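You operate a simulated robot arm through the tools that you are given. There is no shell and no other tool. Be economical: measure what you need, move in short steps, check, and stop when the job is done.

The job below is to be done with a simulated robot arm. You get a single attempt, and the scene is never put back.

Task
Measure the tile on the sizing board, dust it and nest it in the foam insert of that size.
Fine: dust with the green duster block and put it back; draw the sliding block back again. What is to be rubbed or washed off counts as gone when no trace of it is left.
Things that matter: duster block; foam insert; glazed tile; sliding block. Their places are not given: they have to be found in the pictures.

It is judged by the outcome, as a careful person would: the job done as asked, and still so three seconds after it is handed in. It fails if anything else is knocked over, pushed out of place, dropped, spilled or broken.

Robot
A 6-joint arm with a two-finger parallel gripper, fixed in place. Base frame: the origin is at the foot of the arm, x ahead of it, y to its left, z up; the work surface is at about z = 750. Units: mm, degrees, N and s.
With the tool pointing down near the work surface it reaches from about 340 to 820 mm from the base axis. Its first joint turns from -166.0 to 166.0 degrees. Payload 3.91 kg.
The TCP is the grasp point between the finger pads, 30 mm short of the fingertips. In the tool frame z runs along the fingers and y along their closing line. Largest opening 110 mm; finger width 20, thickness 10; the body of the gripper, 48 by 112 mm, starts 55 mm behind the TCP.
Orientation is told as [roll, pitch, yaw] about the base's x, y, z axes, in that order, counted from this pose: with the fingers straight down and closing along the base's y, the tool's x points along the base's -x, its y along +y and its z along -z.

Tools
- The arm moves only by the tool step_arm. Its argument "plan" is one flat list of numbers, 7 for each row, row after row: the gripper command, from -1 (fully open) to 1 (shut), values between in proportion, then the shift along the base's x, y, z in units of 25 mm (1.0 is 25 mm), then the turn, a rotation vector about the base's x, y, z in units of 4 degrees (1.0 is 4 degrees). In form: [hand, dx, dy, dz, rx, ry, rz, hand, dx, dy, dz, rx, ry, rz, ...]. A call has 1 to 20 rows; each row shifts and turns the commanded pose from where the row before left it. A call with a number of a shift or a turn outside -1 to 1 is refused whole. A row lasts 0.2 s, in which the tool goes at most 50 mm and 8.6 degrees; a call with a longer step from one row to the next is refused whole, and so is a gripper value outside its range. Where a pose cannot be reached the arm comes as near as it can. A force on the tool above 90 N (or 10 N above the force at the start of the call, whichever is more), or a blocked arm, ends the call early, and 0.2 s more pass. Each finger travels about 45 mm/s and halts on what it meets, pressing with about 45 N; the grip force reading is that of the motor and also rises with nothing between the fingers. The clock runs only during rows and for 0.2 s after the last one: add rows that do not move to give the fingers time. It gives the time, the measured TCP pose, the force on the tool (base axes), the opening and the grip force at its end, in the units of the frame above (readings bear some noise), with the torque about the TCP (base axes, N m) and any sound that the robot's microphone picked up.
- Cameras (640 x 400 px; columns grow to the right, rows downward): "scene" is fixed at [51.1, 499, 1353.2]; the picture's right is [0.01, -1.00, 0.00], its down [-0.77, -0.01, -0.64] and it looks along [0.64, 0.01, -0.77] (base axes); focal length 321 px, centre (320, 200). "wrist" rides on the gripper at [77, 7, -115] in the tool frame; the picture's right is [-0.09, 1.00, 0.00], its down [-0.80, -0.07, -0.59] and it looks along [-0.59, -0.05, 0.80] (tool axes); focal length 270 px, centre (320, 200).
- capture(camera): a new picture of that camera. It takes no simulated time.
- slide_trunk(by): slides the trunk up (or, below 0, down) by that many mm; the arm rides with it, the base frame stays. It gives what a move gives, with no picture.
- probe_pixels(camera, pixels): there is no depth. For up to 12 entries [column, row, z] of the newest picture of that camera ("zoom" is the newest enlarged one), the place [x, y] in the base frame at which the ray of that pixel passes the height z, good to about 2 mm. It takes no simulated time.
- close_up(camera, box): a new picture of the part [left, top, right, bottom] of that camera's present view, enlarged. It takes no simulated time.
- close_job(): hands the job in; it is judged then, once.

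Work in short steps. Measure before you move; look again where a grasp or a placing could have gone wrong, and mend it. You have 80 turns and 46 pictures in all, those below and enlarged ones among them. Open the gripper and draw the arm clear of the work before you hand the job in, unless the task says otherwise; then end with one line.

The tools are called after "Request:" as name(argument=value, ...) on one line, values as JSON. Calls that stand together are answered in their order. step_arm: Moves the arm, as the interface text tells. Its arguments: {"type":"object","properties":{"plan":{"type":"array"}},"required":["plan"]} The other tools are called the same way: slide_trunk (by) slides the trunk up or down; capture (camera) takes a picture; probe_pixels (camera, pixels) gives the place at which the rays of pixels pass given heights; close_up (camera, box) takes an enlarged picture of a part of a camera's view; close_job () hands the job in.

At the start:

```text
time_s: 0.0
tool_pos: [400.6, 340.8, 1041.8]
ee_rot: [0.0, 0.0, 0.0]
ft_force: [-0.3, 0.7, 0.3]
torque: [-0.01, 0.03, 0.0]
finger_gap: 109.9
gripper_force: 0.1
trunk travel left (down, up): [-525.0, 85.0]
```

scene: 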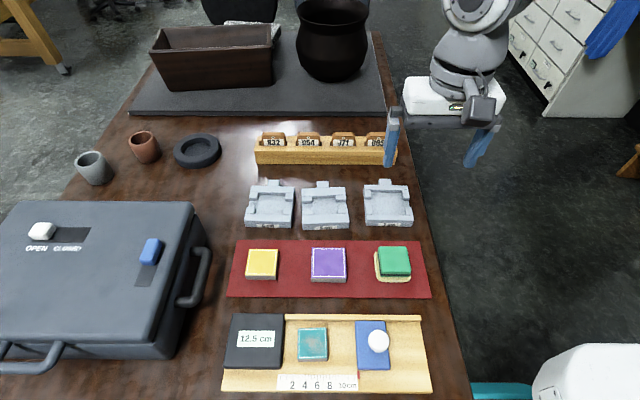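
wrist: 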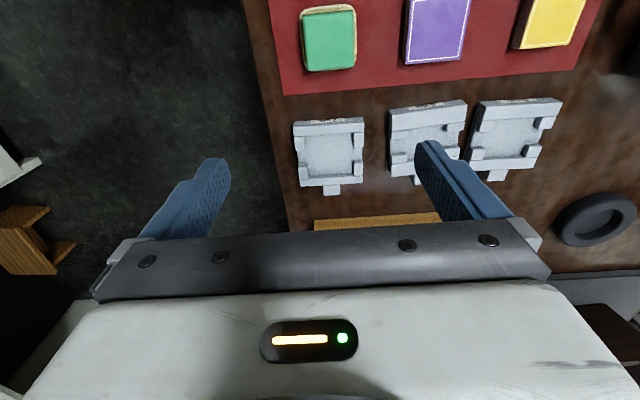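

I'll zoom in on the sizing board and the inserts to read them.

Request:
close_up(camera="scene", box=[210, 300, 450, 400])

Request:
close_up(camera="scene", box=[220, 120, 440, 300])

Request:
probe_pixels(camera="scene", pixels=[[313, 344, 770], [373, 345, 770], [395, 262, 780], [270, 205, 760], [325, 205, 760], [388, 203, 760], [222, 390, 755], [432, 390, 755], [300, 392, 755], [228, 296, 750], [430, 297, 750], [262, 263, 770]])

```text
2.67 times, centred on (330, 350) of scene
```

zoom: 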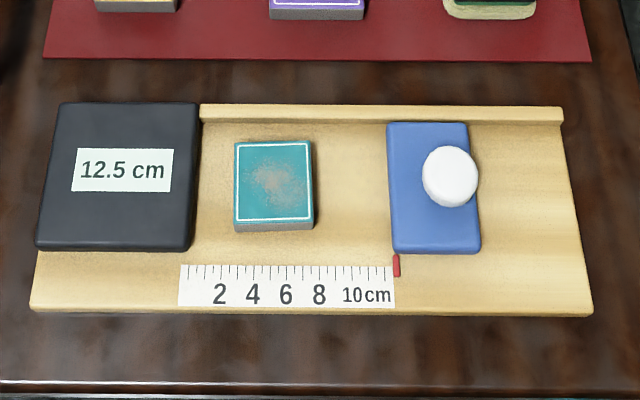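

```text
2.22 times, centred on (330, 210) of scene
```

zoom: 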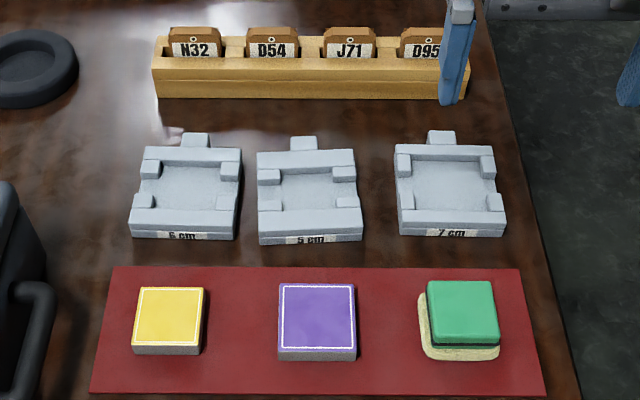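

```text
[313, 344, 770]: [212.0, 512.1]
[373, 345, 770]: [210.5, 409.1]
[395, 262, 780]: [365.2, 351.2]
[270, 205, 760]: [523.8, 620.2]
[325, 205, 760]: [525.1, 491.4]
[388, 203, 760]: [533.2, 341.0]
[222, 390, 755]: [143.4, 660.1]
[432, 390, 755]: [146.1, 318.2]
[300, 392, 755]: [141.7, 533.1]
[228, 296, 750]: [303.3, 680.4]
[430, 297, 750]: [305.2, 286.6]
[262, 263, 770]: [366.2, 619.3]
```

The display block on the board (zoom 120,168) reads 12.5 cm, and the inserts appear to be 6, 5 and 7 cm from left to right. I'll move above the blue slider's knob, near (210,405), and look with the wrist camera.

Request:
step_arm(plan=[-1, -0.95, 0.34, -0.3, 0, 0, 0, -1, -0.95, 0.34, -0.4, 0, 0, 0, -0.5, -0.95, 0.34, -0.6, 0, 0, 0, 0, -0.95, 0.34, -0.6, 0, 0, 0, 0, -0.95, 0.34, -0.6, 0, 0, 0, 0, -0.95, 0.34, -0.6, 0, 0, 0, 0, -0.95, 0.34, -0.6, 0, 0, 0, 0, -0.95, 0.2, -0.6, 0, 0, 0, 0, 0, 0, 0, 0, 0, 0])

Request:
capture(camera="wrist")

Request:
capture(camera="scene")

```text
time_s: 2.0
tool_pos: [211.4, 405.5, 933.5]
ee_rot: [-0.1, 0.1, -0.1]
ft_force: [1.1, -0.1, -0.6]
torque: [0.03, 0.03, -0.01]
finger_gap: 55.1
gripper_force: 0.1
trunk travel left (down, up): [-525.0, 85.0]
```

```text
41 pictures are left
```

wrist: 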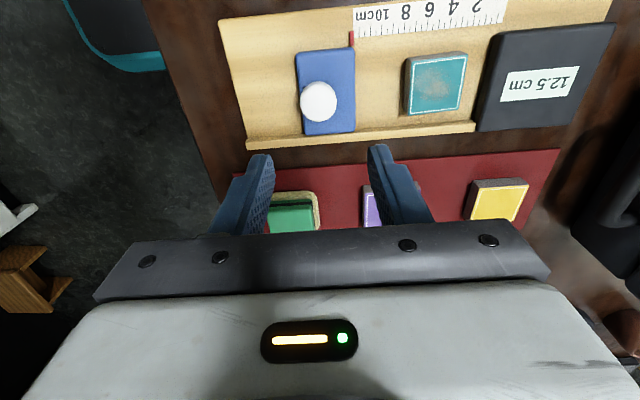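

```text
40 pictures are left
```

scene: 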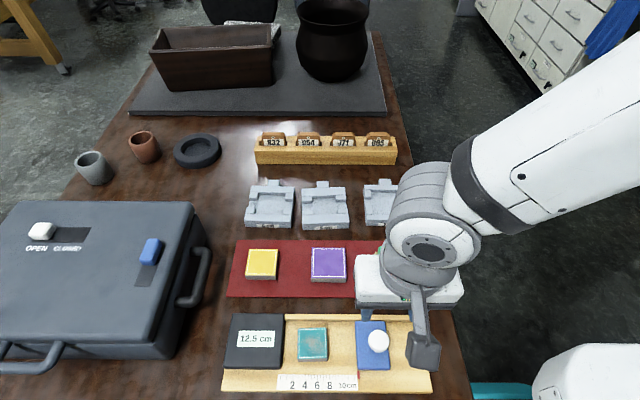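

Both cameras see the knob (scene 378,342; wrist 319,102), so I'll triangulate its height along with the other key points.

Request:
probe_pixels(camera="wrist", pixels=[[319, 102, 770], [319, 102, 790], [319, 102, 810], [404, 109, 770], [460, 108, 770], [466, 55, 770], [413, 55, 770], [490, 125, 765], [299, 53, 770], [354, 50, 770], [356, 130, 770], [304, 133, 770]])

Request:
probe_pixels(camera="scene", pixels=[[378, 342, 770], [378, 342, 790], [378, 342, 810], [299, 328, 770], [326, 328, 770], [326, 359, 770], [299, 359, 770], [355, 322, 770], [384, 322, 770], [389, 369, 770], [358, 369, 770]])

```text
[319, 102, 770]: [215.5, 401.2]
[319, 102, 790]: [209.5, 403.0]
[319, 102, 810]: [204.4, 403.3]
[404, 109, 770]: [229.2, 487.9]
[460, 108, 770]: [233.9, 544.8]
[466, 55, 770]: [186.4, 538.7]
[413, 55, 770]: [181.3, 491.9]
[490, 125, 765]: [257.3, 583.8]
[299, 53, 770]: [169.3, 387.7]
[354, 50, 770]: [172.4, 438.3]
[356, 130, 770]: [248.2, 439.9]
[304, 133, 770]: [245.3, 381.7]
```

```text
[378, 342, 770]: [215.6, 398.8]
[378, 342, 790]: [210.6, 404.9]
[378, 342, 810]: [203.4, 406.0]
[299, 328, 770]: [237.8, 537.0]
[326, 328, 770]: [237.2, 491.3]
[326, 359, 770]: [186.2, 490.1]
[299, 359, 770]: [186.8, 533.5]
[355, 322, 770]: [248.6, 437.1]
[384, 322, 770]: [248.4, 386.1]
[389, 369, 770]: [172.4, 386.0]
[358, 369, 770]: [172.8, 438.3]
```

The knob is at about (210,404,790) and the slider's top at about z=770. I'll go down to TCP z=804, with the tips just above the slider, and close on the knob.

Request:
step_arm(plan=[0, 0, 0, -0.9, 0, 0, 0, 0, -0.06, -0.06, -0.9, 0, 0, 0, 0, 0, 0, -0.9, 0, 0, 0, 0, 0, 0, -0.9, 0, 0, 0, 0, 0, 0, -0.9, 0, 0, 0, 0, 0, 0, -0.68, 0, 0, 0, 0, 0, 0, 0, 0, 0, 0, 1, 0, 0, 0, 0, 0, 0, 1, 0, 0, 0, 0, 0, 0, 1, 0, 0, 0, 0, 0, 0])

Request:
capture(camera="wrist")

```text
time_s: 4.2
tool_pos: [207.7, 403.2, 810.1]
ee_rot: [0.4, -0.3, 0.0]
ft_force: [-1.7, 5.7, 80.9]
torque: [0.91, 0.55, -0.25]
finger_gap: 35.1
gripper_force: 44.8
trunk travel left (down, up): [-525.0, 85.0]
```

```text
39 pictures are left
```

wrist: 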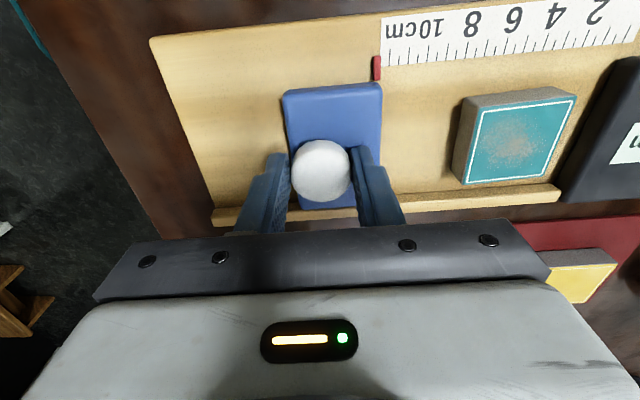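

Force is 81 N upwards: the tips rest on the slider at z≈780, with the knob gripped at 35 mm. I'll raise the command 7 mm to take the load off, then slide about 50 mm towards the tile.

Request:
step_arm(plan=[1, 0, 0, 0.3, 0, 0, 0, 1, 0, 0, 0, 0, 0, 0, 1, 0, 0.3, 0, 0, 0, 0, 1, 0, 0.4, 0, 0, 0, 0, 1, 0, 0.4, 0, 0, 0, 0, 1, 0, 0.4, 0, 0, 0, 0, 1, 0, 0.4, 0, 0, 0, 0, 1, 0, 0.1, 0, 0, 0, 0, 1, 0, 0, 0, 0, 0, 0])

Request:
capture(camera="wrist")

```text
time_s: 6.2
tool_pos: [208.7, 454.0, 810.9]
ee_rot: [-0.1, 0.0, 0.1]
ft_force: [-3.5, -1.2, -12.8]
torque: [-0.14, 0.22, 0.02]
finger_gap: 33.3
gripper_force: 44.7
trunk travel left (down, up): [-525.0, 85.0]
```

```text
38 pictures are left
```

wrist: 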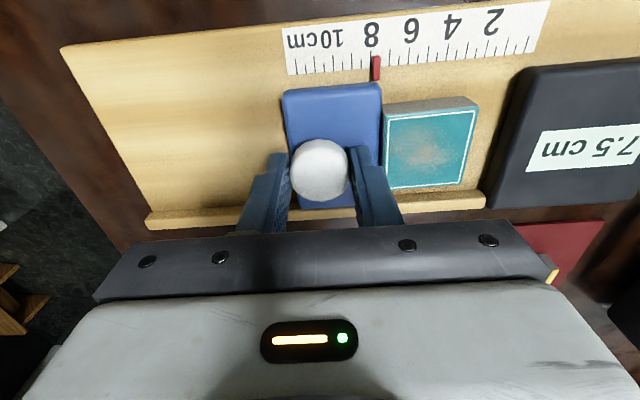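

The display reads 7.5 cm and the slider is about to touch the tile. I'll keep pushing slowly.

Request:
step_arm(plan=[1, 0, 0.2, 0, 0, 0, 0, 1, 0, 0.2, 0, 0, 0, 0, 1, 0, 0.2, 0, 0, 0, 0, 1, 0, 0.16, 0, 0, 0, 0, 1, 0, 0.08, 0, 0, 0, 0, 1, 0, 0.08, 0, 0, 0, 0, 1, 0, 0.04, 0, 0, 0, 0, 1, 0, 0, 0, 0, 0, 0])

Request:
capture(camera="wrist")

```text
time_s: 8.0
tool_pos: [209.4, 478.2, 810.2]
ee_rot: [-0.1, 0.1, 0.1]
ft_force: [-0.1, -1.3, -29.3]
torque: [-0.02, 0.13, -0.01]
finger_gap: 33.5
gripper_force: 44.9
trunk travel left (down, up): [-525.0, 85.0]
```

```text
37 pictures are left
```

wrist: 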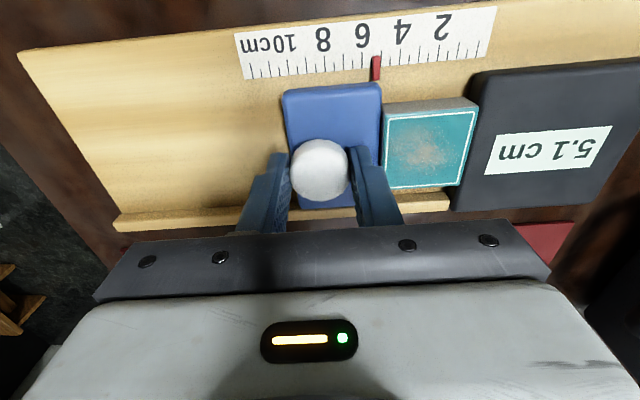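

It reads 5.1 cm with no contact force along y yet. I'll push a couple of mm more.

Request:
step_arm(plan=[1, 0, 0.04, 0, 0, 0, 0, 1, 0, 0.04, 0, 0, 0, 0, 1, 0, 0.04, 0, 0, 0, 0, 1, 0, 0, 0, 0, 0, 0])

Request:
close_up(camera="wrist", box=[200, 20, 640, 220])

```text
time_s: 9.0
tool_pos: [209.7, 479.4, 811.4]
ee_rot: [-0.4, 0.2, 0.0]
ft_force: [0.0, -13.4, -28.3]
torque: [-0.4, 0.0, 0.04]
finger_gap: 33.3
gripper_force: 44.8
trunk travel left (down, up): [-525.0, 85.0]
```

```text
1.45 times, centred on (420, 120) of wrist
```

zoom: 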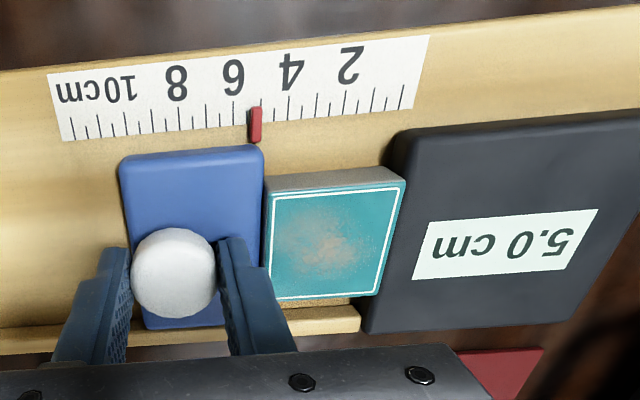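

It reads 5.0 cm with the pointer at 5, so the middle insert is the one. I'll release the knob, rise, and go over to the green duster near (365,352).

Request:
step_arm(plan=[1, 0, -0.04, 0, 0, 0, 0, 0.18, 0, 0, 0.1, 0, 0, 0, 0.18, 0, 0, 0.3, 0, 0, 0, 0.1, 0, 0, 0.9, 0, 0, 0, 0, 0, 0, 0.9, 0, 0, 0, 0, 0, 0, 0.9, 0, 0, 0, 0, 0, 0, 0.9, 0, 0, 0, 0, 0, 0, 0.9, 0, 0, 0, -0.5, 0.9, -0.7, 0, 0, 0, 0, -0.5, 0.9, -0.7, 0, 0, 0, 0, -0.7, 0.9, -0.75, 0, 0, 0, 0, -0.7, 0.9, -0.75, 0, 0, 0, 0, -0.7, 0.9, -0.75, 0, 0, 0, 0, -0.7, 0.9, -0.75, 0, 0, 0, 0, -0.7, 0.8, -0.75, 0, 0, 0, 0, -0.7, 0, 0, 0, 0, 0, 0])

Request:
capture(camera="wrist")

Request:
capture(camera="scene")

```text
time_s: 12.4
tool_pos: [365.0, 351.4, 935.3]
ee_rot: [0.0, 0.0, 0.0]
ft_force: [0.2, 0.6, -0.1]
torque: [0.02, 0.01, 0.0]
finger_gap: 93.6
gripper_force: 0.1
trunk travel left (down, up): [-525.0, 85.0]
```

```text
35 pictures are left
```

wrist: 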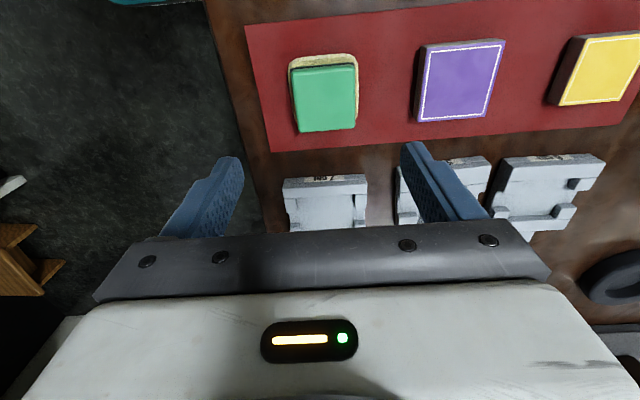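

```text
34 pictures are left
```

scene: 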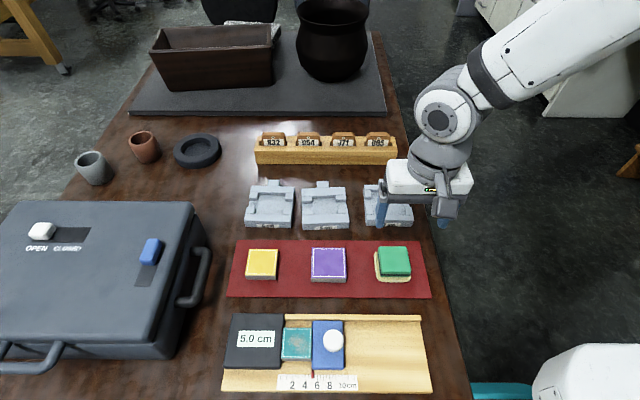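

Display still holds 5.0 cm in the scene view. I'll close up on the duster for its corners and on the inserts for their labels.

Request:
close_up(camera="wrist", box=[260, 40, 420, 140])

Request:
close_up(camera="scene", box=[350, 230, 430, 290])

Request:
probe_pixels(camera="wrist", pixels=[[297, 133, 785], [357, 127, 785], [355, 64, 785], [293, 71, 785], [297, 133, 795], [357, 127, 795], [355, 64, 795], [293, 71, 795], [290, 62, 752], [356, 53, 752]])

Request:
probe_pixels(camera="scene", pixels=[[379, 247, 785], [408, 247, 785], [411, 274, 785], [381, 275, 785], [379, 247, 795], [408, 247, 795], [411, 274, 795], [381, 275, 795], [378, 282, 752], [411, 282, 752]])

```text
4.00 times, centred on (340, 90) of wrist
```

zoom: 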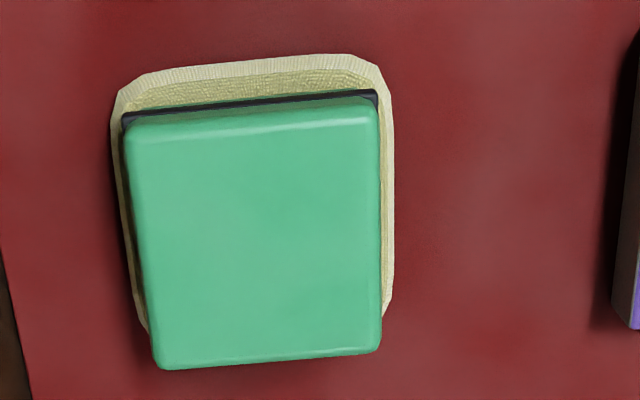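

```text
6.67 times, centred on (390, 260) of scene
```

zoom: 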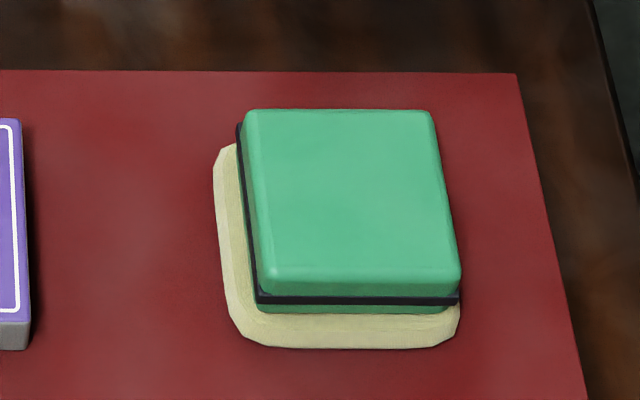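

```text
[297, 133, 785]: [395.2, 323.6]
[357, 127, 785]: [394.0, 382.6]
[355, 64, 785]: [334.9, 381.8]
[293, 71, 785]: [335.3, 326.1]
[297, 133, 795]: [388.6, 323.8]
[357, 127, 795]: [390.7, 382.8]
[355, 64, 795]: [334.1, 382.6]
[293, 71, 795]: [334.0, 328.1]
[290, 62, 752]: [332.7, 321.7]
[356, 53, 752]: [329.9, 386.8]
```

```text
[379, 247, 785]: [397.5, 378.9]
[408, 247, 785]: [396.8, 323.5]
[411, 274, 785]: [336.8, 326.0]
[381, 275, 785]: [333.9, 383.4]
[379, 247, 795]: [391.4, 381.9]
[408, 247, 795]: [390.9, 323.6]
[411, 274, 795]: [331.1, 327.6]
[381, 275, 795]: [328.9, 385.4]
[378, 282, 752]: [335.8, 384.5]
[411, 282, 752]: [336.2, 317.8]
```

The duster is about 57 mm wide, centred at (365,354), with its top at z≈788. I'll descend to TCP z=795 and grip it along y.

Request:
step_arm(plan=[-0.5, 0, 0.1, -0.9, 0, 0, 0, -0.5, 0, 0, -0.9, 0, 0, 0, -0.5, 0, 0, -0.9, 0, 0, 0, -0.5, 0, 0, -0.9, 0, 0, 0, -0.5, 0, 0, -0.9, 0, 0, 0, -0.5, 0, 0, -0.7, 0, 0, 0, -0.5, 0, 0, -0.4, 0, 0, 0, -0.5, 0, 0, 0, 0, 0, 0, 1, 0, 0, 0, 0, 0, 0, 1, 0, 0, 0, 0, 0, 0, 1, 0, 0, 0, 0, 0, 0])

Request:
capture(camera="wrist")

```text
time_s: 14.8
tool_pos: [363.6, 352.8, 794.2]
ee_rot: [0.0, 0.0, 0.0]
ft_force: [0.6, -0.3, -0.1]
torque: [0.05, -0.04, 0.02]
finger_gap: 66.8
gripper_force: 45.1
trunk travel left (down, up): [-525.0, 85.0]
```

```text
31 pictures are left
```

wrist: 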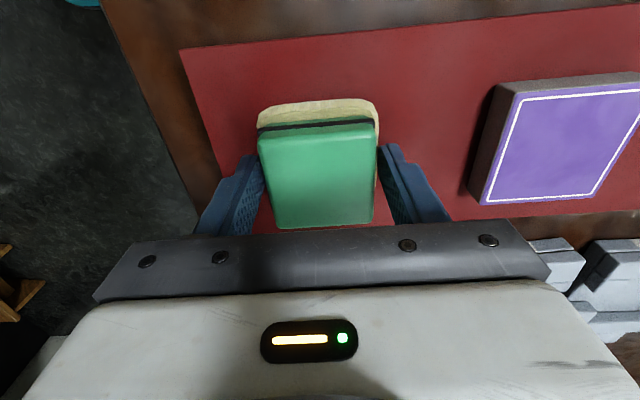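

The fingers stopped at 66.8 mm on the beige layer rather than the green block. It could be a tray, so I'll open, rise 8 mm and grip the green body only.

Request:
step_arm(plan=[-0.5, 0, 0, 0, 0, 0, 0, -0.5, 0, 0, 0.32, 0, 0, 0, -0.5, 0, 0, 0, 0, 0, 0, 1, 0, 0, 0, 0, 0, 0, 1, 0, 0, 0, 0, 0, 0, 1, 0, 0, 0, 0, 0, 0, 1, 0, 0, 0, 0, 0, 0])

Request:
capture(camera="wrist")

```text
time_s: 16.4
tool_pos: [362.7, 352.1, 802.4]
ee_rot: [0.0, 0.0, 0.1]
ft_force: [-0.5, 0.3, 0.0]
torque: [-0.06, 0.04, 0.0]
finger_gap: 57.2
gripper_force: 45.0
trunk travel left (down, up): [-525.0, 85.0]
```

```text
30 pictures are left
```

wrist: 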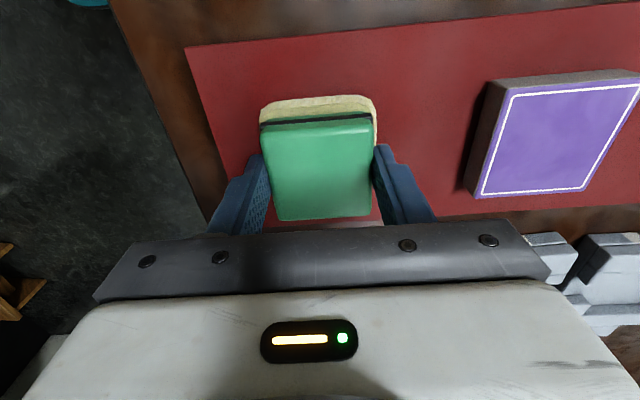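

The green body is gripped at 57.2 mm. The put-back pose is (362.7, 352.1, 802.4). I'll lift and look.

Request:
step_arm(plan=[1, 0, 0, 0.3, 0, 0, 0, 1, 0, 0, 0.7, 0, 0, 0, 1, 0, 0, 1, 0, 0, 0, 1, 0, 0, 1, 0, 0, 0, 1, 0, 0, 0.4, 0, 0, 0, 1, 0, 0, 0, 0, 0, 0])

Request:
capture(camera="wrist")

Request:
close_up(camera="scene", box=[340, 190, 460, 290])

```text
time_s: 17.8
tool_pos: [363.7, 354.0, 887.3]
ee_rot: [0.0, 0.0, 0.0]
ft_force: [-0.3, -0.4, 0.1]
torque: [0.0, -0.04, -0.02]
finger_gap: 56.9
gripper_force: 45.6
trunk travel left (down, up): [-525.0, 85.0]
```

```text
29 pictures are left
```

wrist: 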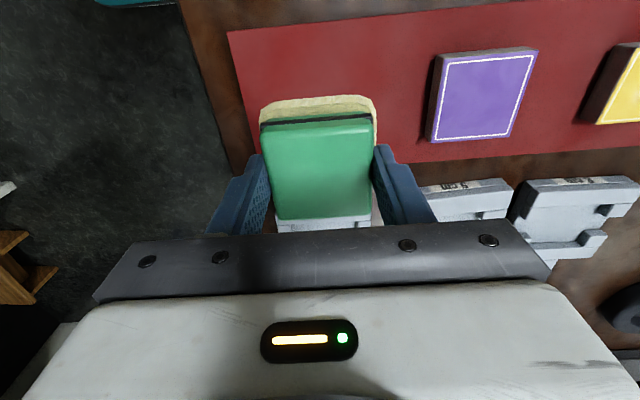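

```text
4.00 times, centred on (400, 240) of scene
```

zoom: 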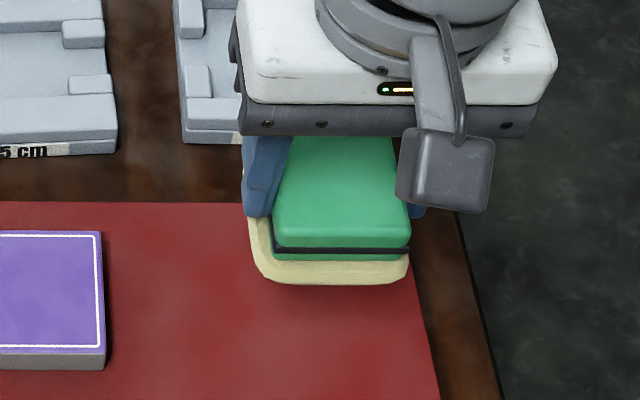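

The beige layer is the duster's own sole, about 68 mm wide and 50 mm below the TCP, and it lifted cleanly. Since it is wider than the tile, I'll compare the heights of tile, slider and display block in a close scene view.

Request:
close_up(camera="scene", box=[215, 305, 375, 400])

```text
4.00 times, centred on (295, 352) of scene
```

zoom: 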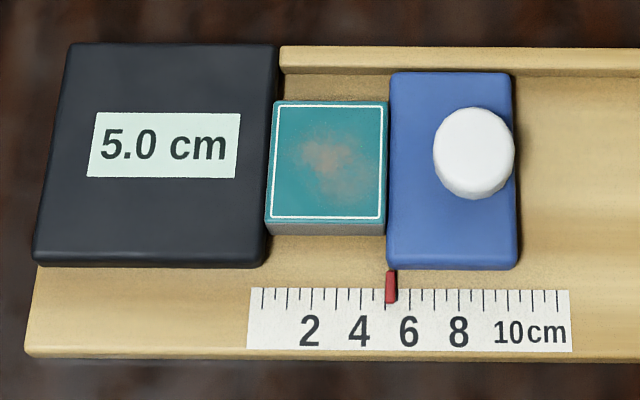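

The geometry puts the tile top (~785) slightly above the slider and display block (~780), so I can dust it where it is clamped. I'll hover the duster at about (212,546), clear of the knob.

Request:
step_arm(plan=[1, -0.76, 0.96, 0, 0, 0, 0, 1, -0.76, 0.96, 0, 0, 0, 0, 1, -0.76, 0.96, 0, 0, 0, 0, 1, -0.76, 0.96, 0, 0, 0, 0, 1, -0.76, 0.96, 0, 0, 0, 0, 1, -0.76, 0.96, 0, 0, 0, 0, 1, -0.76, 0.96, 0, 0, 0, 0, 1, -0.76, 0.96, 0, 0, 0, 0, 1, 0, 0, -0.8, 0, 0, 0, 1, 0, 0, -0.4, 0, 0, 0, 1, 0, 0, 0, 0, 0, 0])

Request:
capture(camera="wrist")

```text
time_s: 20.2
tool_pos: [211.9, 545.9, 857.5]
ee_rot: [0.1, 0.0, 0.1]
ft_force: [-1.7, -1.0, -0.5]
torque: [0.0, -0.05, 0.0]
finger_gap: 56.9
gripper_force: 45.2
trunk travel left (down, up): [-525.0, 85.0]
```

```text
26 pictures are left
```

wrist: 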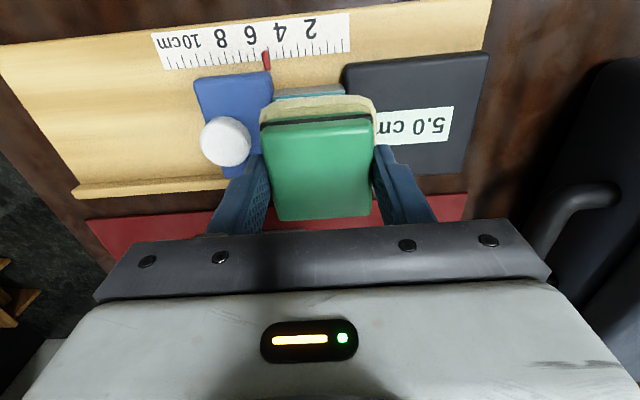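

The duster is well placed over the tile and clear of the knob. I'll descend in small steps to find contact.

Request:
step_arm(plan=[1, 0, 0, -0.3, 0, 0, 0, 1, 0, 0, -0.3, 0, 0, 0, 1, 0, 0, -0.1, 0, 0, 0, 1, 0, 0, -0.08, 0, 0, 0, 1, 0, 0, 0, 0, 0, 0])

```text
time_s: 21.4
tool_pos: [212.3, 546.0, 837.9]
ee_rot: [0.0, 0.0, -0.1]
ft_force: [-0.1, -0.6, -1.3]
torque: [-0.03, 0.01, -0.01]
finger_gap: 56.9
gripper_force: 44.7
trunk travel left (down, up): [-525.0, 85.0]
```

No contact yet at 837.9, so I'll continue down.

Request:
step_arm(plan=[1, 0, 0, -0.08, 0, 0, 0, 1, 0, 0, -0.08, 0, 0, 0, 1, 0, 0, 0, 0, 0, 0])

```text
time_s: 22.2
tool_pos: [209.1, 546.5, 833.4]
ee_rot: [-0.1, 0.0, 0.0]
ft_force: [0.2, 0.2, -1.5]
torque: [-0.04, -0.01, 0.01]
finger_gap: 57.2
gripper_force: 44.7
trunk travel left (down, up): [-525.0, 85.0]
```

Request:
step_arm(plan=[1, 0, 0, -0.06, 0, 0, 0, 1, 0, 0, -0.06, 0, 0, 0, 1, 0, 0, 0, 0, 0, 0])

```text
time_s: 23.0
tool_pos: [210.6, 545.4, 833.0]
ee_rot: [0.1, 0.1, 0.0]
ft_force: [-1.1, -0.5, 11.2]
torque: [-0.14, 0.15, 0.02]
finger_gap: 57.1
gripper_force: 45.0
trunk travel left (down, up): [-525.0, 85.0]
```

Contact is at TCP 833 with 11 N, and the torque puts its centroid over the tile. I'll rub gently in small strokes.

Request:
step_arm(plan=[1, 0, 0.4, 0, 0, 0, 0, 1, 0, -0.4, 0, 0, 0, 0, 1, 0, 0.4, 0, 0, 0, 0, 1, 0.3, -0.4, 0, 0, 0, 0, 1, 0, 0.4, 0, 0, 0, 0, 1, 0, -0.4, 0, 0, 0, 0, 1, -0.3, 0.4, 0, 0, 0, 0, 1, -0.3, -0.4, 0, 0, 0, 0, 1, 0, 0.4, 0, 0, 0, 0, 1, 0, -0.4, 0, 0, 0, 0, 1, 0.3, 0.4, 0, 0, 0, 0, 1, 0, -0.4, 0, 0, 0, 0, 1, 0, 0, 0, 0, 0, 0])

```text
time_s: 25.8
tool_pos: [211.5, 544.3, 831.9]
ee_rot: [0.2, -0.1, 0.0]
ft_force: [1.1, 7.2, 18.2]
torque: [0.24, 0.02, -0.02]
finger_gap: 56.9
gripper_force: 45.0
trunk travel left (down, up): [-525.0, 85.0]
```

Rubbed with about 18 N. I'll lift and shift ahead in x to see the tile.

Request:
step_arm(plan=[1, 0, 0, 0.6, 0, 0, 0, 1, 0, 0, 0.9, 0, 0, 0, 1, 0, 0, 0.9, 0, 0, 0, 1, 0.9, 0, 0, 0, 0, 0, 1, 0.9, 0, 0, 0, 0, 0, 1, 0.9, 0, 0, 0, 0, 0, 1, 0.9, 0, 0, 0, 0, 0, 1, 0, 0, 0, 0, 0, 0])

Request:
close_up(camera="scene", box=[215, 305, 375, 400])

```text
time_s: 27.6
tool_pos: [301.4, 547.3, 889.8]
ee_rot: [0.0, 0.0, 0.0]
ft_force: [-0.3, -0.4, -1.6]
torque: [0.01, -0.02, 0.01]
finger_gap: 56.8
gripper_force: 44.8
trunk travel left (down, up): [-525.0, 85.0]
```

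```text
4.00 times, centred on (295, 352) of scene
```

zoom: 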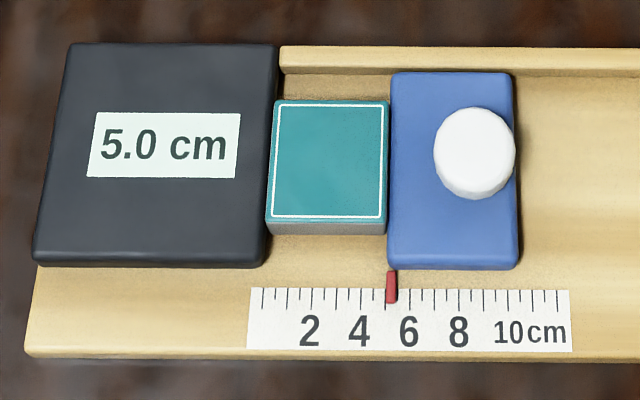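

It looks almost clean. I'll zoom in tighter for faint traces.

Request:
close_up(camera="scene", box=[275, 325, 323, 365])

```text
10.00 times, centred on (299, 345) of scene
```

zoom: 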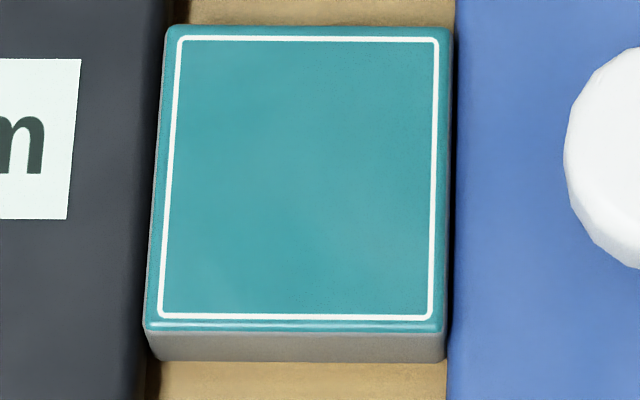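

Practically clean, but a few faint specks may remain at the right side. I'll do one more rub pass for certainty.

Request:
step_arm(plan=[1, -0.9, 0, 0, 0, 0, 0, 1, -0.9, 0, 0, 0, 0, 0, 1, -0.9, 0, 0, 0, 0, 0, 1, -0.9, 0, -0.6, 0, 0, 0, 1, 0, 0, -0.9, 0, 0, 0, 1, 0, -0.1, -0.6, 0, 0, 0, 1, 0, 0, -0.3, 0, 0, 0, 1, 0.4, 0, -0.02, 0, 0, 0, 1, -0.4, 0.4, 0, 0, 0, 0, 1, -0.4, -0.4, 0, 0, 0, 0, 1, 0, 0.4, 0, 0, 0, 0, 1, 0.4, -0.4, 0, 0, 0, 0, 1, 0.4, 0.4, 0, 0, 0, 0, 1, 0, -0.4, 0, 0, 0, 0, 1, -0.4, 0.4, 0, 0, 0, 0, 1, -0.4, -0.4, 0, 0, 0, 0, 1, 0.4, 0, 0, 0, 0, 0, 1, 0, 0, 0, 0, 0, 0])

Request:
step_arm(plan=[1, 0, 0, 0.6, 0, 0, 0, 1, 0, 0, 0.9, 0, 0, 0, 1, 0, 0, 0.9, 0, 0, 0, 1, 0.9, 0, 0, 0, 0, 0, 1, 0.9, 0, 0, 0, 0, 0, 1, 0.9, 0, 0, 0, 0, 0, 1, 0.9, 0, 0, 0, 0, 0, 1, 0, 0, 0, 0, 0, 0])

Request:
close_up(camera="scene", box=[270, 320, 326, 368])

```text
time_s: 31.4
tool_pos: [208.7, 542.6, 832.4]
ee_rot: [0.2, 0.0, 0.1]
ft_force: [-14.4, 2.6, 30.6]
torque: [0.12, 0.69, 0.0]
finger_gap: 56.7
gripper_force: 44.8
trunk travel left (down, up): [-525.0, 85.0]
```

```text
time_s: 33.2
tool_pos: [302.0, 542.2, 889.7]
ee_rot: [0.0, 0.0, 0.1]
ft_force: [0.4, 0.4, -0.6]
torque: [0.0, 0.0, 0.03]
finger_gap: 56.9
gripper_force: 45.1
trunk travel left (down, up): [-525.0, 85.0]
```

```text
8.33 times, centred on (298, 344) of scene
```

zoom: 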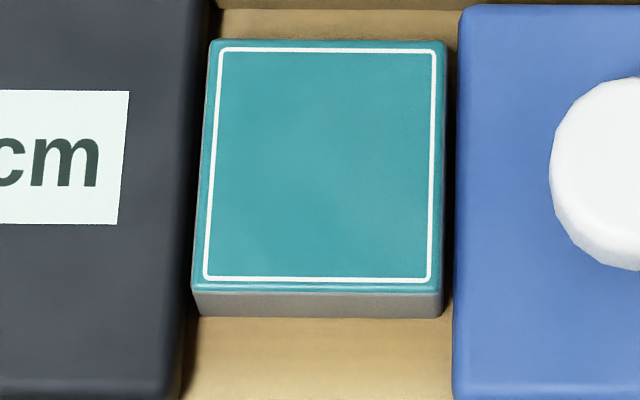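

The tile is clean. By the summed commands, the duster's home is at dx +62, dy −189.5, dz −88. I'll carry it back and set it down.

Request:
step_arm(plan=[1, 0.31, -0.9475, 0, 0, 0, 0, 1, 0.31, -0.9475, 0, 0, 0, 0, 1, 0.31, -0.9475, 0, 0, 0, 0, 1, 0.31, -0.9475, 0, 0, 0, 0, 1, 0.31, -0.9475, 0, 0, 0, 0, 1, 0.31, -0.9475, 0, 0, 0, 0, 1, 0.31, -0.9475, 0, 0, 0, 0, 1, 0.31, -0.9475, 0, 0, 0, 0, 1, 0, 0, -0.9, 0, 0, 0, 1, 0, 0, -0.9, 0, 0, 0, 1, 0, 0, -0.9, 0, 0, 0, 1, 0, 0, -0.5, 0, 0, 0, 1, 0, 0, -0.2, 0, 0, 0, 1, 0, 0, -0.08, 0, 0, 0, 1, 0, 0, 0, 0, 0, 0])

Request:
capture(camera="wrist")

```text
time_s: 36.4
tool_pos: [365.1, 353.7, 804.3]
ee_rot: [0.0, 0.0, 0.0]
ft_force: [0.6, -0.4, -0.6]
torque: [-0.02, 0.01, -0.02]
finger_gap: 57.0
gripper_force: 44.8
trunk travel left (down, up): [-525.0, 85.0]
```

```text
22 pictures are left
```

wrist: 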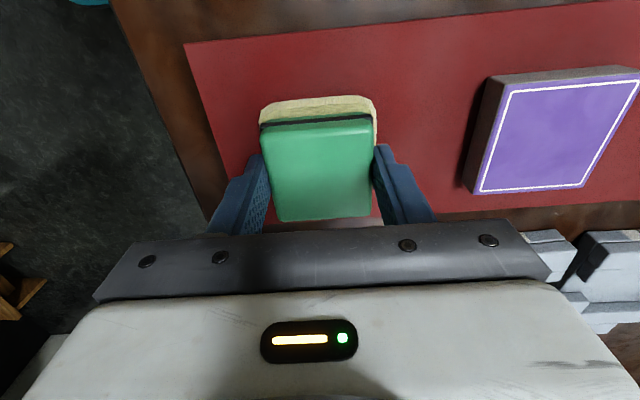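

The view matches the original grasp picture. I'll lower 1 mm, release, rise and go back over the knob at (209.5,479).

Request:
step_arm(plan=[1, 0, 0, -0.05, 0, 0, 0, -0.3, 0, 0, 0, 0, 0, 0, -0.3, 0, 0, 0, 0, 0, 0, -0.3, 0, 0, 0.6, 0, 0, 0, -0.3, 0, 0, 0.9, 0, 0, 0, -0.3, 0, 0, 0.9, 0, 0, 0, -0.3, 0, 0, 0.9, 0, 0, 0, -0.3, -0.76, 0.63, 0, 0, 0, 0, 0, -0.76, 0.63, 0, 0, 0, 0, 0, -0.76, 0.63, 0, 0, 0, 0, 0, -0.76, 0.63, 0, 0, 0, 0, 0, -0.76, 0.63, 0, 0, 0, 0, 0, -0.76, 0.63, 0, 0, 0, 0, 0, -0.76, 0.63, 0, 0, 0, 0, 0, -0.76, 0.63, 0, 0, 0, 0, 0, 0, 0, 0, 0, 0, 0])

Request:
capture(camera="wrist")

Request:
capture(camera="scene")

```text
time_s: 39.8
tool_pos: [211.4, 479.7, 883.9]
ee_rot: [0.0, -0.1, 0.0]
ft_force: [0.3, 0.5, -0.1]
torque: [0.02, 0.02, -0.03]
finger_gap: 55.0
gripper_force: 0.1
trunk travel left (down, up): [-525.0, 85.0]
```

```text
21 pictures are left
```

wrist: 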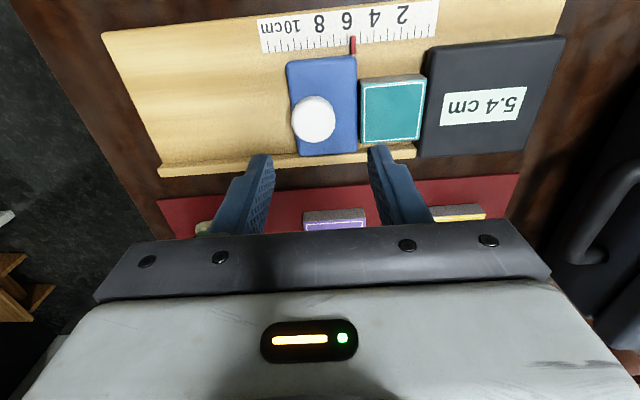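

```text
20 pictures are left
```

scene: 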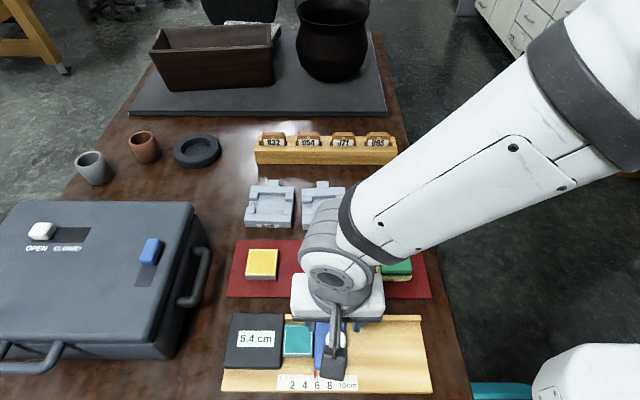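

Rubbing nudged the slider to 5.4 cm, so the knob is at y≈475.5. I'll descend, grip and draw it back 71 mm to its start.

Request:
step_arm(plan=[0, -0.05, -0.15, -0.9, 0, 0, 0, 0, 0, 0, -0.9, 0, 0, 0, 0, 0, 0, -0.7, 0, 0, 0, 0, 0, 0, -0.35, 0, 0, 0, 0, 0, 0, 0, 0, 0, 0, 1, 0, 0, 0, 0, 0, 0, 1, 0, 0, 0, 0, 0, 0, 1, 0, 0, 0, 0, 0, 0, 1, 0, -0.3, 0, 0, 0, 0, 1, 0, -0.45, 0, 0, 0, 0, 1, 0, -0.45, 0, 0, 0, 0, 1, 0, -0.45, 0, 0, 0, 0, 1, 0, -0.45, 0, 0, 0, 0, 1, 0, -0.45, 0, 0, 0, 0, 1, 0, -0.3, 0, 0, 0, 0, 1, 0, 0, 0, 0, 0, 0])

Request:
capture(camera="wrist")

```text
time_s: 43.2
tool_pos: [209.8, 406.0, 812.2]
ee_rot: [-0.1, -0.1, 0.1]
ft_force: [-22.4, 0.1, -24.1]
torque: [-0.03, 0.61, 0.08]
finger_gap: 33.6
gripper_force: 44.9
trunk travel left (down, up): [-525.0, 85.0]
```

```text
19 pictures are left
```

wrist: 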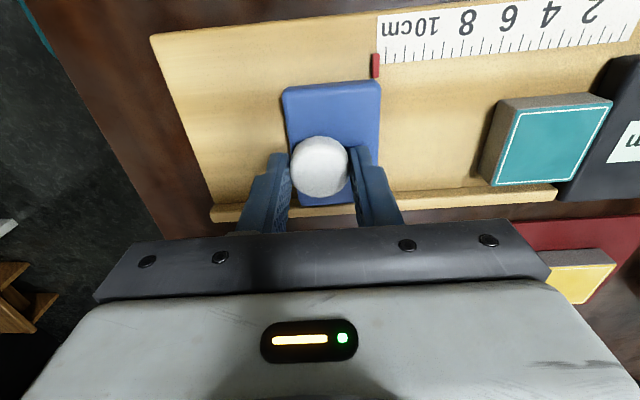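

The slider is back by the end of the ruler. I'll release, rise, and move over the tile to view it and the display.

Request:
step_arm(plan=[1, 0, -0.06, 0, 0, 0, 0, 0.1, 0, 0, 0, 0, 0, 0, 0.1, 0, 0, 0.3, 0, 0, 0, 0.1, 0, 0, 0.9, 0, 0, 0, 0, 0, 0, 0.9, 0, 0, 0, 0, 0, 0, 0.9, 0, 0, 0, -0.5, 0, 0.9, 0.4, 0, 0, 0, -0.5, 0, 0.9, 0, 0, 0, 0, -0.5, 0, 0.9, 0, 0, 0, 0, -0.5, 0, 0.9, 0, 0, 0, 0, -0.5, 0, 0.9, 0, 0, 0, 0, -0.5, 0, 0.8, 0, 0, 0, 0, -0.5, 0, 0, 0, 0, 0, 0])

Request:
capture(camera="wrist")

Request:
close_up(camera="scene", box=[215, 305, 440, 400])

```text
time_s: 46.0
tool_pos: [211.6, 536.2, 898.8]
ee_rot: [0.1, 0.0, -0.1]
ft_force: [0.7, -0.3, -0.2]
torque: [0.0, -0.01, 0.01]
finger_gap: 82.7
gripper_force: 0.0
trunk travel left (down, up): [-525.0, 85.0]
```

```text
18 pictures are left
```

wrist: 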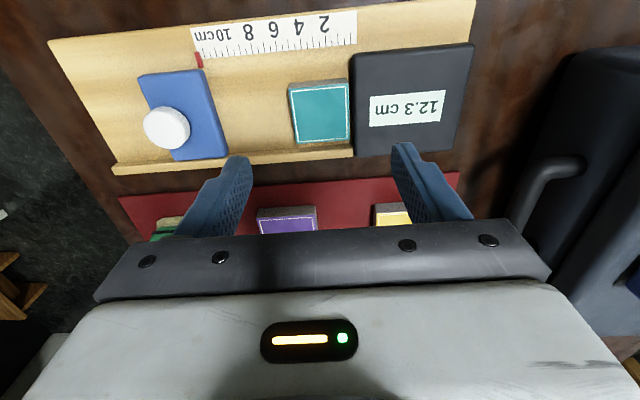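

```text
2.84 times, centred on (328, 352) of scene
```

zoom: 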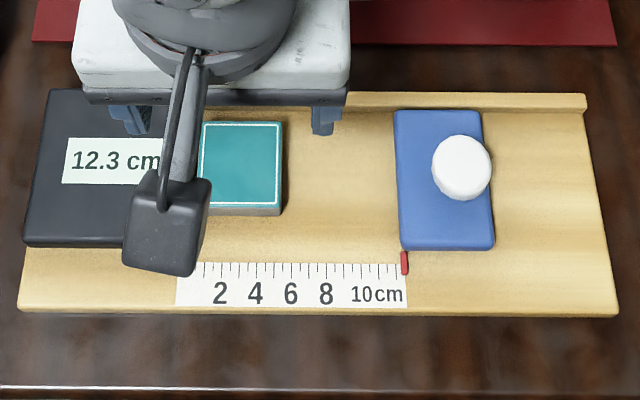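

The display reads 12.3 cm (12.5 at the start). I'll trim that later. The tile sits against the display block, so it must be gripped along x first. I'll check the tile and rail clearance.

Request:
close_up(camera="wrist", box=[270, 60, 370, 170])

Request:
probe_pixels(camera="wrist", pixels=[[293, 89, 783], [347, 84, 783], [348, 136, 783], [295, 142, 783], [290, 88, 760], [320, 146, 760], [320, 152, 760], [320, 158, 760], [320, 152, 770], [320, 158, 770]])

```text
3.64 times, centred on (320, 115) of wrist
```

zoom: 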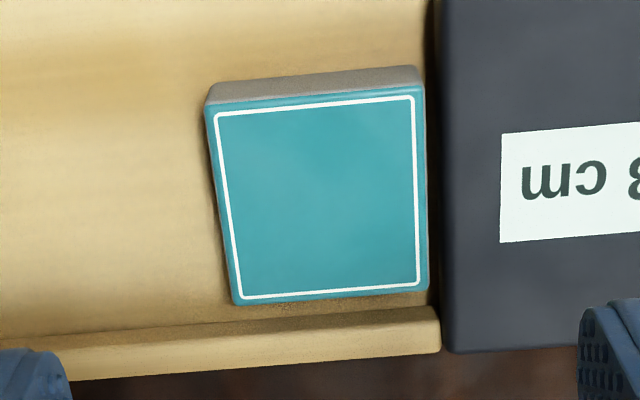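

```text
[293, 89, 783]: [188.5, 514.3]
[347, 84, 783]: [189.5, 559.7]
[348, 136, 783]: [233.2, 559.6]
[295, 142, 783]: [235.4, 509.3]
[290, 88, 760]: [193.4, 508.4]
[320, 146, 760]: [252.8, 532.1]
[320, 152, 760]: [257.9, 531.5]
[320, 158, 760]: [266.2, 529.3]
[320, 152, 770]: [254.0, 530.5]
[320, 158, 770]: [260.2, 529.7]
```

The tile spans x≈188–237 and y≈511–561, with the rail edge at x≈252, so about 15 mm is free there. I'll yaw the gripper 90° at this height, narrowing it to 57 mm.

Request:
step_arm(plan=[-0.036, 0, 0, 0, 0, 0, 1, -0.036, 0, 0, 0, 0, 0, 1, -0.036, 0, 0, 0, 0, 0, 1, -0.036, 0, 0, 0, 0, 0, 1, -0.036, 0, 0, 0, 0, 0, 1, -0.036, 0, 0, 0, 0, 0, 1, -0.036, 0, 0, 0, 0, 0, 1, -0.036, 0, 0, 0, 0, 0, 1, -0.036, 0, 0, 0, 0, 0, 1, -0.036, 0, 0, 0, 0, 0, 1, -0.036, 0, 0, 0, 0, 0, 1, -0.036, 0, 0, 0, 0, 0, 1, -0.036, 0, 0, 0, 0, 0, 1, -0.036, 0, 0, 0, 0, 0, 1, -0.036, 0, 0, 0, 0, 0, 1, -0.036, 0, 0, 0, 0, 0, 1, -0.036, 0, 0, 0, 0, 0, 1, -0.036, 0, 0, 0, 0, 0, 1, -0.036, 0, 0, 0, 0, 0, 1, -0.036, 0, 0, 0, 0, 0, 1])

Request:
step_arm(plan=[-0.036, 0, 0, 0, 0, 0, 1, -0.036, 0, 0, 0, 0, 0, 1, -0.036, 0, 0, 0, 0, 0, 0.5, -0.036, 0, 0, 0, 0, 0, 0])

Request:
capture(camera="wrist")

```text
time_s: 50.2
tool_pos: [211.6, 536.3, 898.1]
ee_rot: [-0.1, 0.0, 80.1]
ft_force: [-0.1, -1.0, -0.6]
torque: [-0.03, 0.02, 0.0]
finger_gap: 57.2
gripper_force: 0.1
trunk travel left (down, up): [-525.0, 85.0]
```

```text
time_s: 51.2
tool_pos: [211.5, 537.2, 897.7]
ee_rot: [0.1, 0.0, 90.1]
ft_force: [-0.5, 0.0, -0.4]
torque: [0.01, 0.02, 0.02]
finger_gap: 57.1
gripper_force: 0.0
trunk travel left (down, up): [-525.0, 85.0]
```

```text
15 pictures are left
```

wrist: 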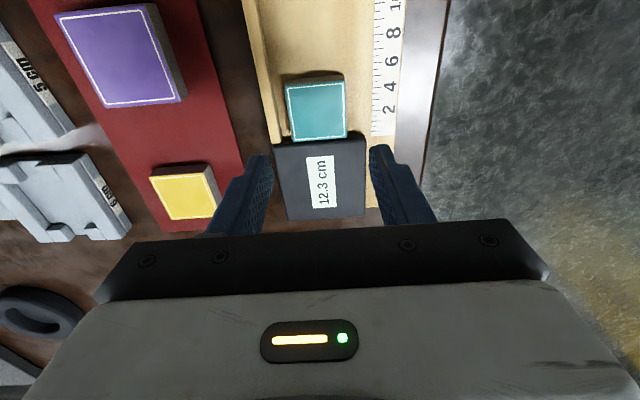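

The yaw is right, and the "5 cm" label is readable on the middle insert. I'll probe the tile corners and rail edge from this angle.

Request:
probe_pixels(camera="wrist", pixels=[[287, 142, 783], [347, 137, 783], [286, 87, 783], [344, 82, 783], [281, 137, 766], [284, 100, 766]])

Request:
close_up(camera="wrist", box=[240, 60, 380, 160])

```text
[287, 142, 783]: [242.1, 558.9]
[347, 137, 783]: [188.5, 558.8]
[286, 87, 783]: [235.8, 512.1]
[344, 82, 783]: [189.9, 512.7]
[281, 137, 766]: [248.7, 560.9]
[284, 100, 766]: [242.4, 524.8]
```

```text
4.00 times, centred on (310, 110) of wrist
```

zoom: 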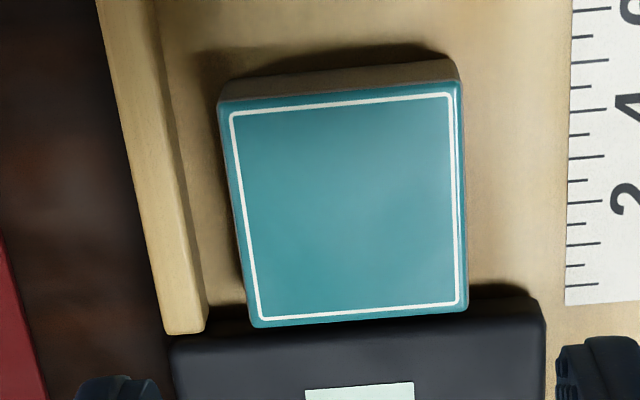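

There's about 12 mm between tile and rail. I'll descend to TCP z=803, tips ~773 and above the rail, biased slightly towards −x, then close.

Request:
step_arm(plan=[-0.036, -0.04, -0.03, -0.9, 0, 0, 0, -0.036, 0, 0, -0.9, 0, 0, 0, -0.036, 0, 0, -0.9, 0, 0, 0, -0.036, 0, 0, -0.6, 0, 0, 0, -0.036, 0, 0, -0.3, 0, 0, 0, -0.036, 0, 0, -0.19, 0, 0, 0, -0.036, 0, 0, 0, 0, 0, 0])

Request:
step_arm(plan=[1, 0, 0, 0, 0, 0, 0, 1, 0, 0, 0, 0, 0, 0, 1, 0, 0, 0, 0, 0, 0])

Request:
capture(camera="wrist")

```text
time_s: 52.8
tool_pos: [209.5, 535.4, 804.1]
ee_rot: [0.0, 0.0, 90.1]
ft_force: [0.4, 0.2, 0.1]
torque: [-0.03, 0.01, -0.01]
finger_gap: 56.9
gripper_force: 0.1
trunk travel left (down, up): [-525.0, 85.0]
```

```text
time_s: 53.6
tool_pos: [209.7, 535.4, 804.3]
ee_rot: [0.0, 0.0, 90.0]
ft_force: [-0.3, 0.4, -0.1]
torque: [-0.02, 0.0, 0.0]
finger_gap: 49.2
gripper_force: 45.5
trunk travel left (down, up): [-525.0, 85.0]
```

```text
13 pictures are left
```

wrist: 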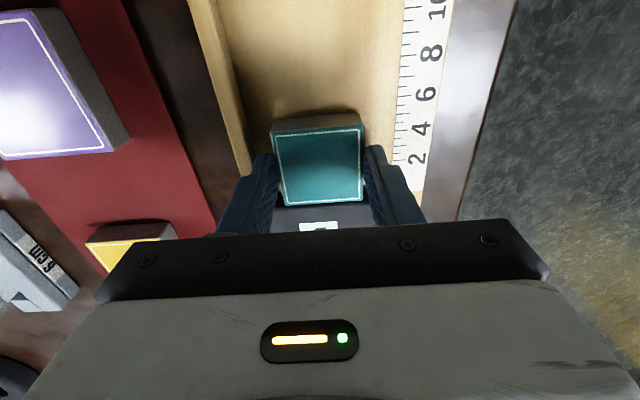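

The tile is gripped at 49.2 mm. I'll lift it straight up, then turn back to yaw 0 while moving to a clear viewing spot near (420,340).

Request:
step_arm(plan=[1, 0, 0, 0.4, 0, 0, 0, 1, 0, 0, 0.9, 0, 0, 0, 1, 0, 0, 0.9, 0, 0, 0, 1, 0, 0, 0.9, 0, 0, 0, 1, 0, 0, 0.9, 0, 0, 0, 1, 0.38, -0.35, 0.1, 0, 0, -1, 1, 0.38, -0.35, 0.1, 0, 0, -1, 1, 0.38, -0.35, 0.1, 0, 0, -1, 1, 0.38, -0.35, 0.1, 0, 0, -1, 1, 0.38, -0.35, 0.1, 0, 0, -1, 1, 0.38, -0.35, 0.1, 0, 0, -1, 1, 0.38, -0.35, 0.1, 0, 0, -1, 1, 0.38, -0.35, 0.1, 0, 0, -1, 1, 0.38, -0.35, 0.1, 0, 0, -1, 1, 0.38, -0.35, 0.1, 0, 0, -1, 1, 0.38, -0.35, 0, 0, 0, -1, 1, 0.38, -0.35, 0, 0, 0, -1, 1, 0.38, -0.35, 0, 0, 0, -1, 1, 0.38, -0.35, 0, 0, 0, -1, 1, 0.38, -0.35, 0, 0, 0, -1])

Request:
step_arm(plan=[1, 0.38, -0.35, 0, 0, 0, -1, 1, 0.38, -0.35, 0, 0, 0, -1, 1, 0.38, -0.35, 0, 0, 0, -1, 1, 0.38, -0.35, 0, 0, 0, -1, 1, 0.38, -0.35, 0, 0, 0, -1, 1, 0.38, -0.35, 0, 0, 0, -1, 1, 0.38, -0.35, 0, 0, 0, -1, 1, 0, 0, 0, 0, 0, -0.5, 1, 0, 0, 0, 0, 0, 0])

Request:
close_up(camera="scene", box=[290, 170, 362, 234])

Request:
capture(camera="wrist")

```text
time_s: 57.8
tool_pos: [350.4, 403.5, 927.2]
ee_rot: [0.0, 0.0, 30.0]
ft_force: [0.1, -0.2, -0.8]
torque: [0.0, 0.0, -0.02]
finger_gap: 49.3
gripper_force: 44.6
trunk travel left (down, up): [-525.0, 85.0]
```

```text
time_s: 59.8
tool_pos: [419.4, 342.2, 928.5]
ee_rot: [0.0, 0.1, 0.0]
ft_force: [-0.1, -0.4, -0.5]
torque: [0.02, 0.02, -0.05]
finger_gap: 49.0
gripper_force: 44.9
trunk travel left (down, up): [-525.0, 85.0]
```

```text
6.25 times, centred on (326, 202) of scene
```

zoom: 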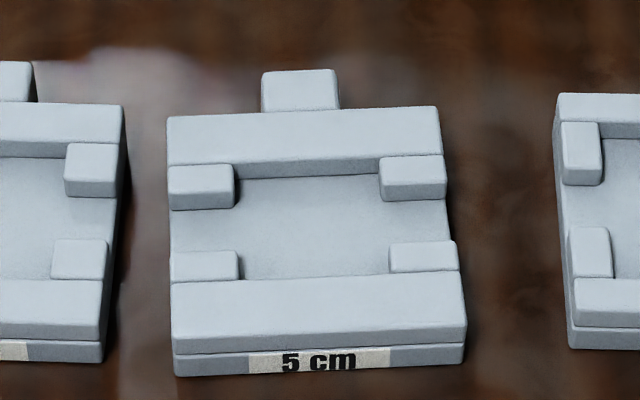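

```text
11 pictures are left
```

wrist: 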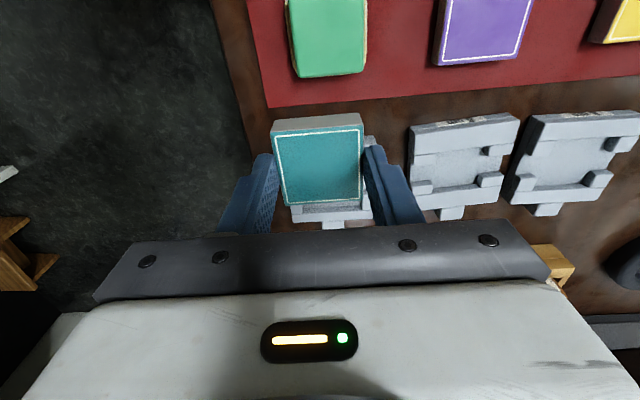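

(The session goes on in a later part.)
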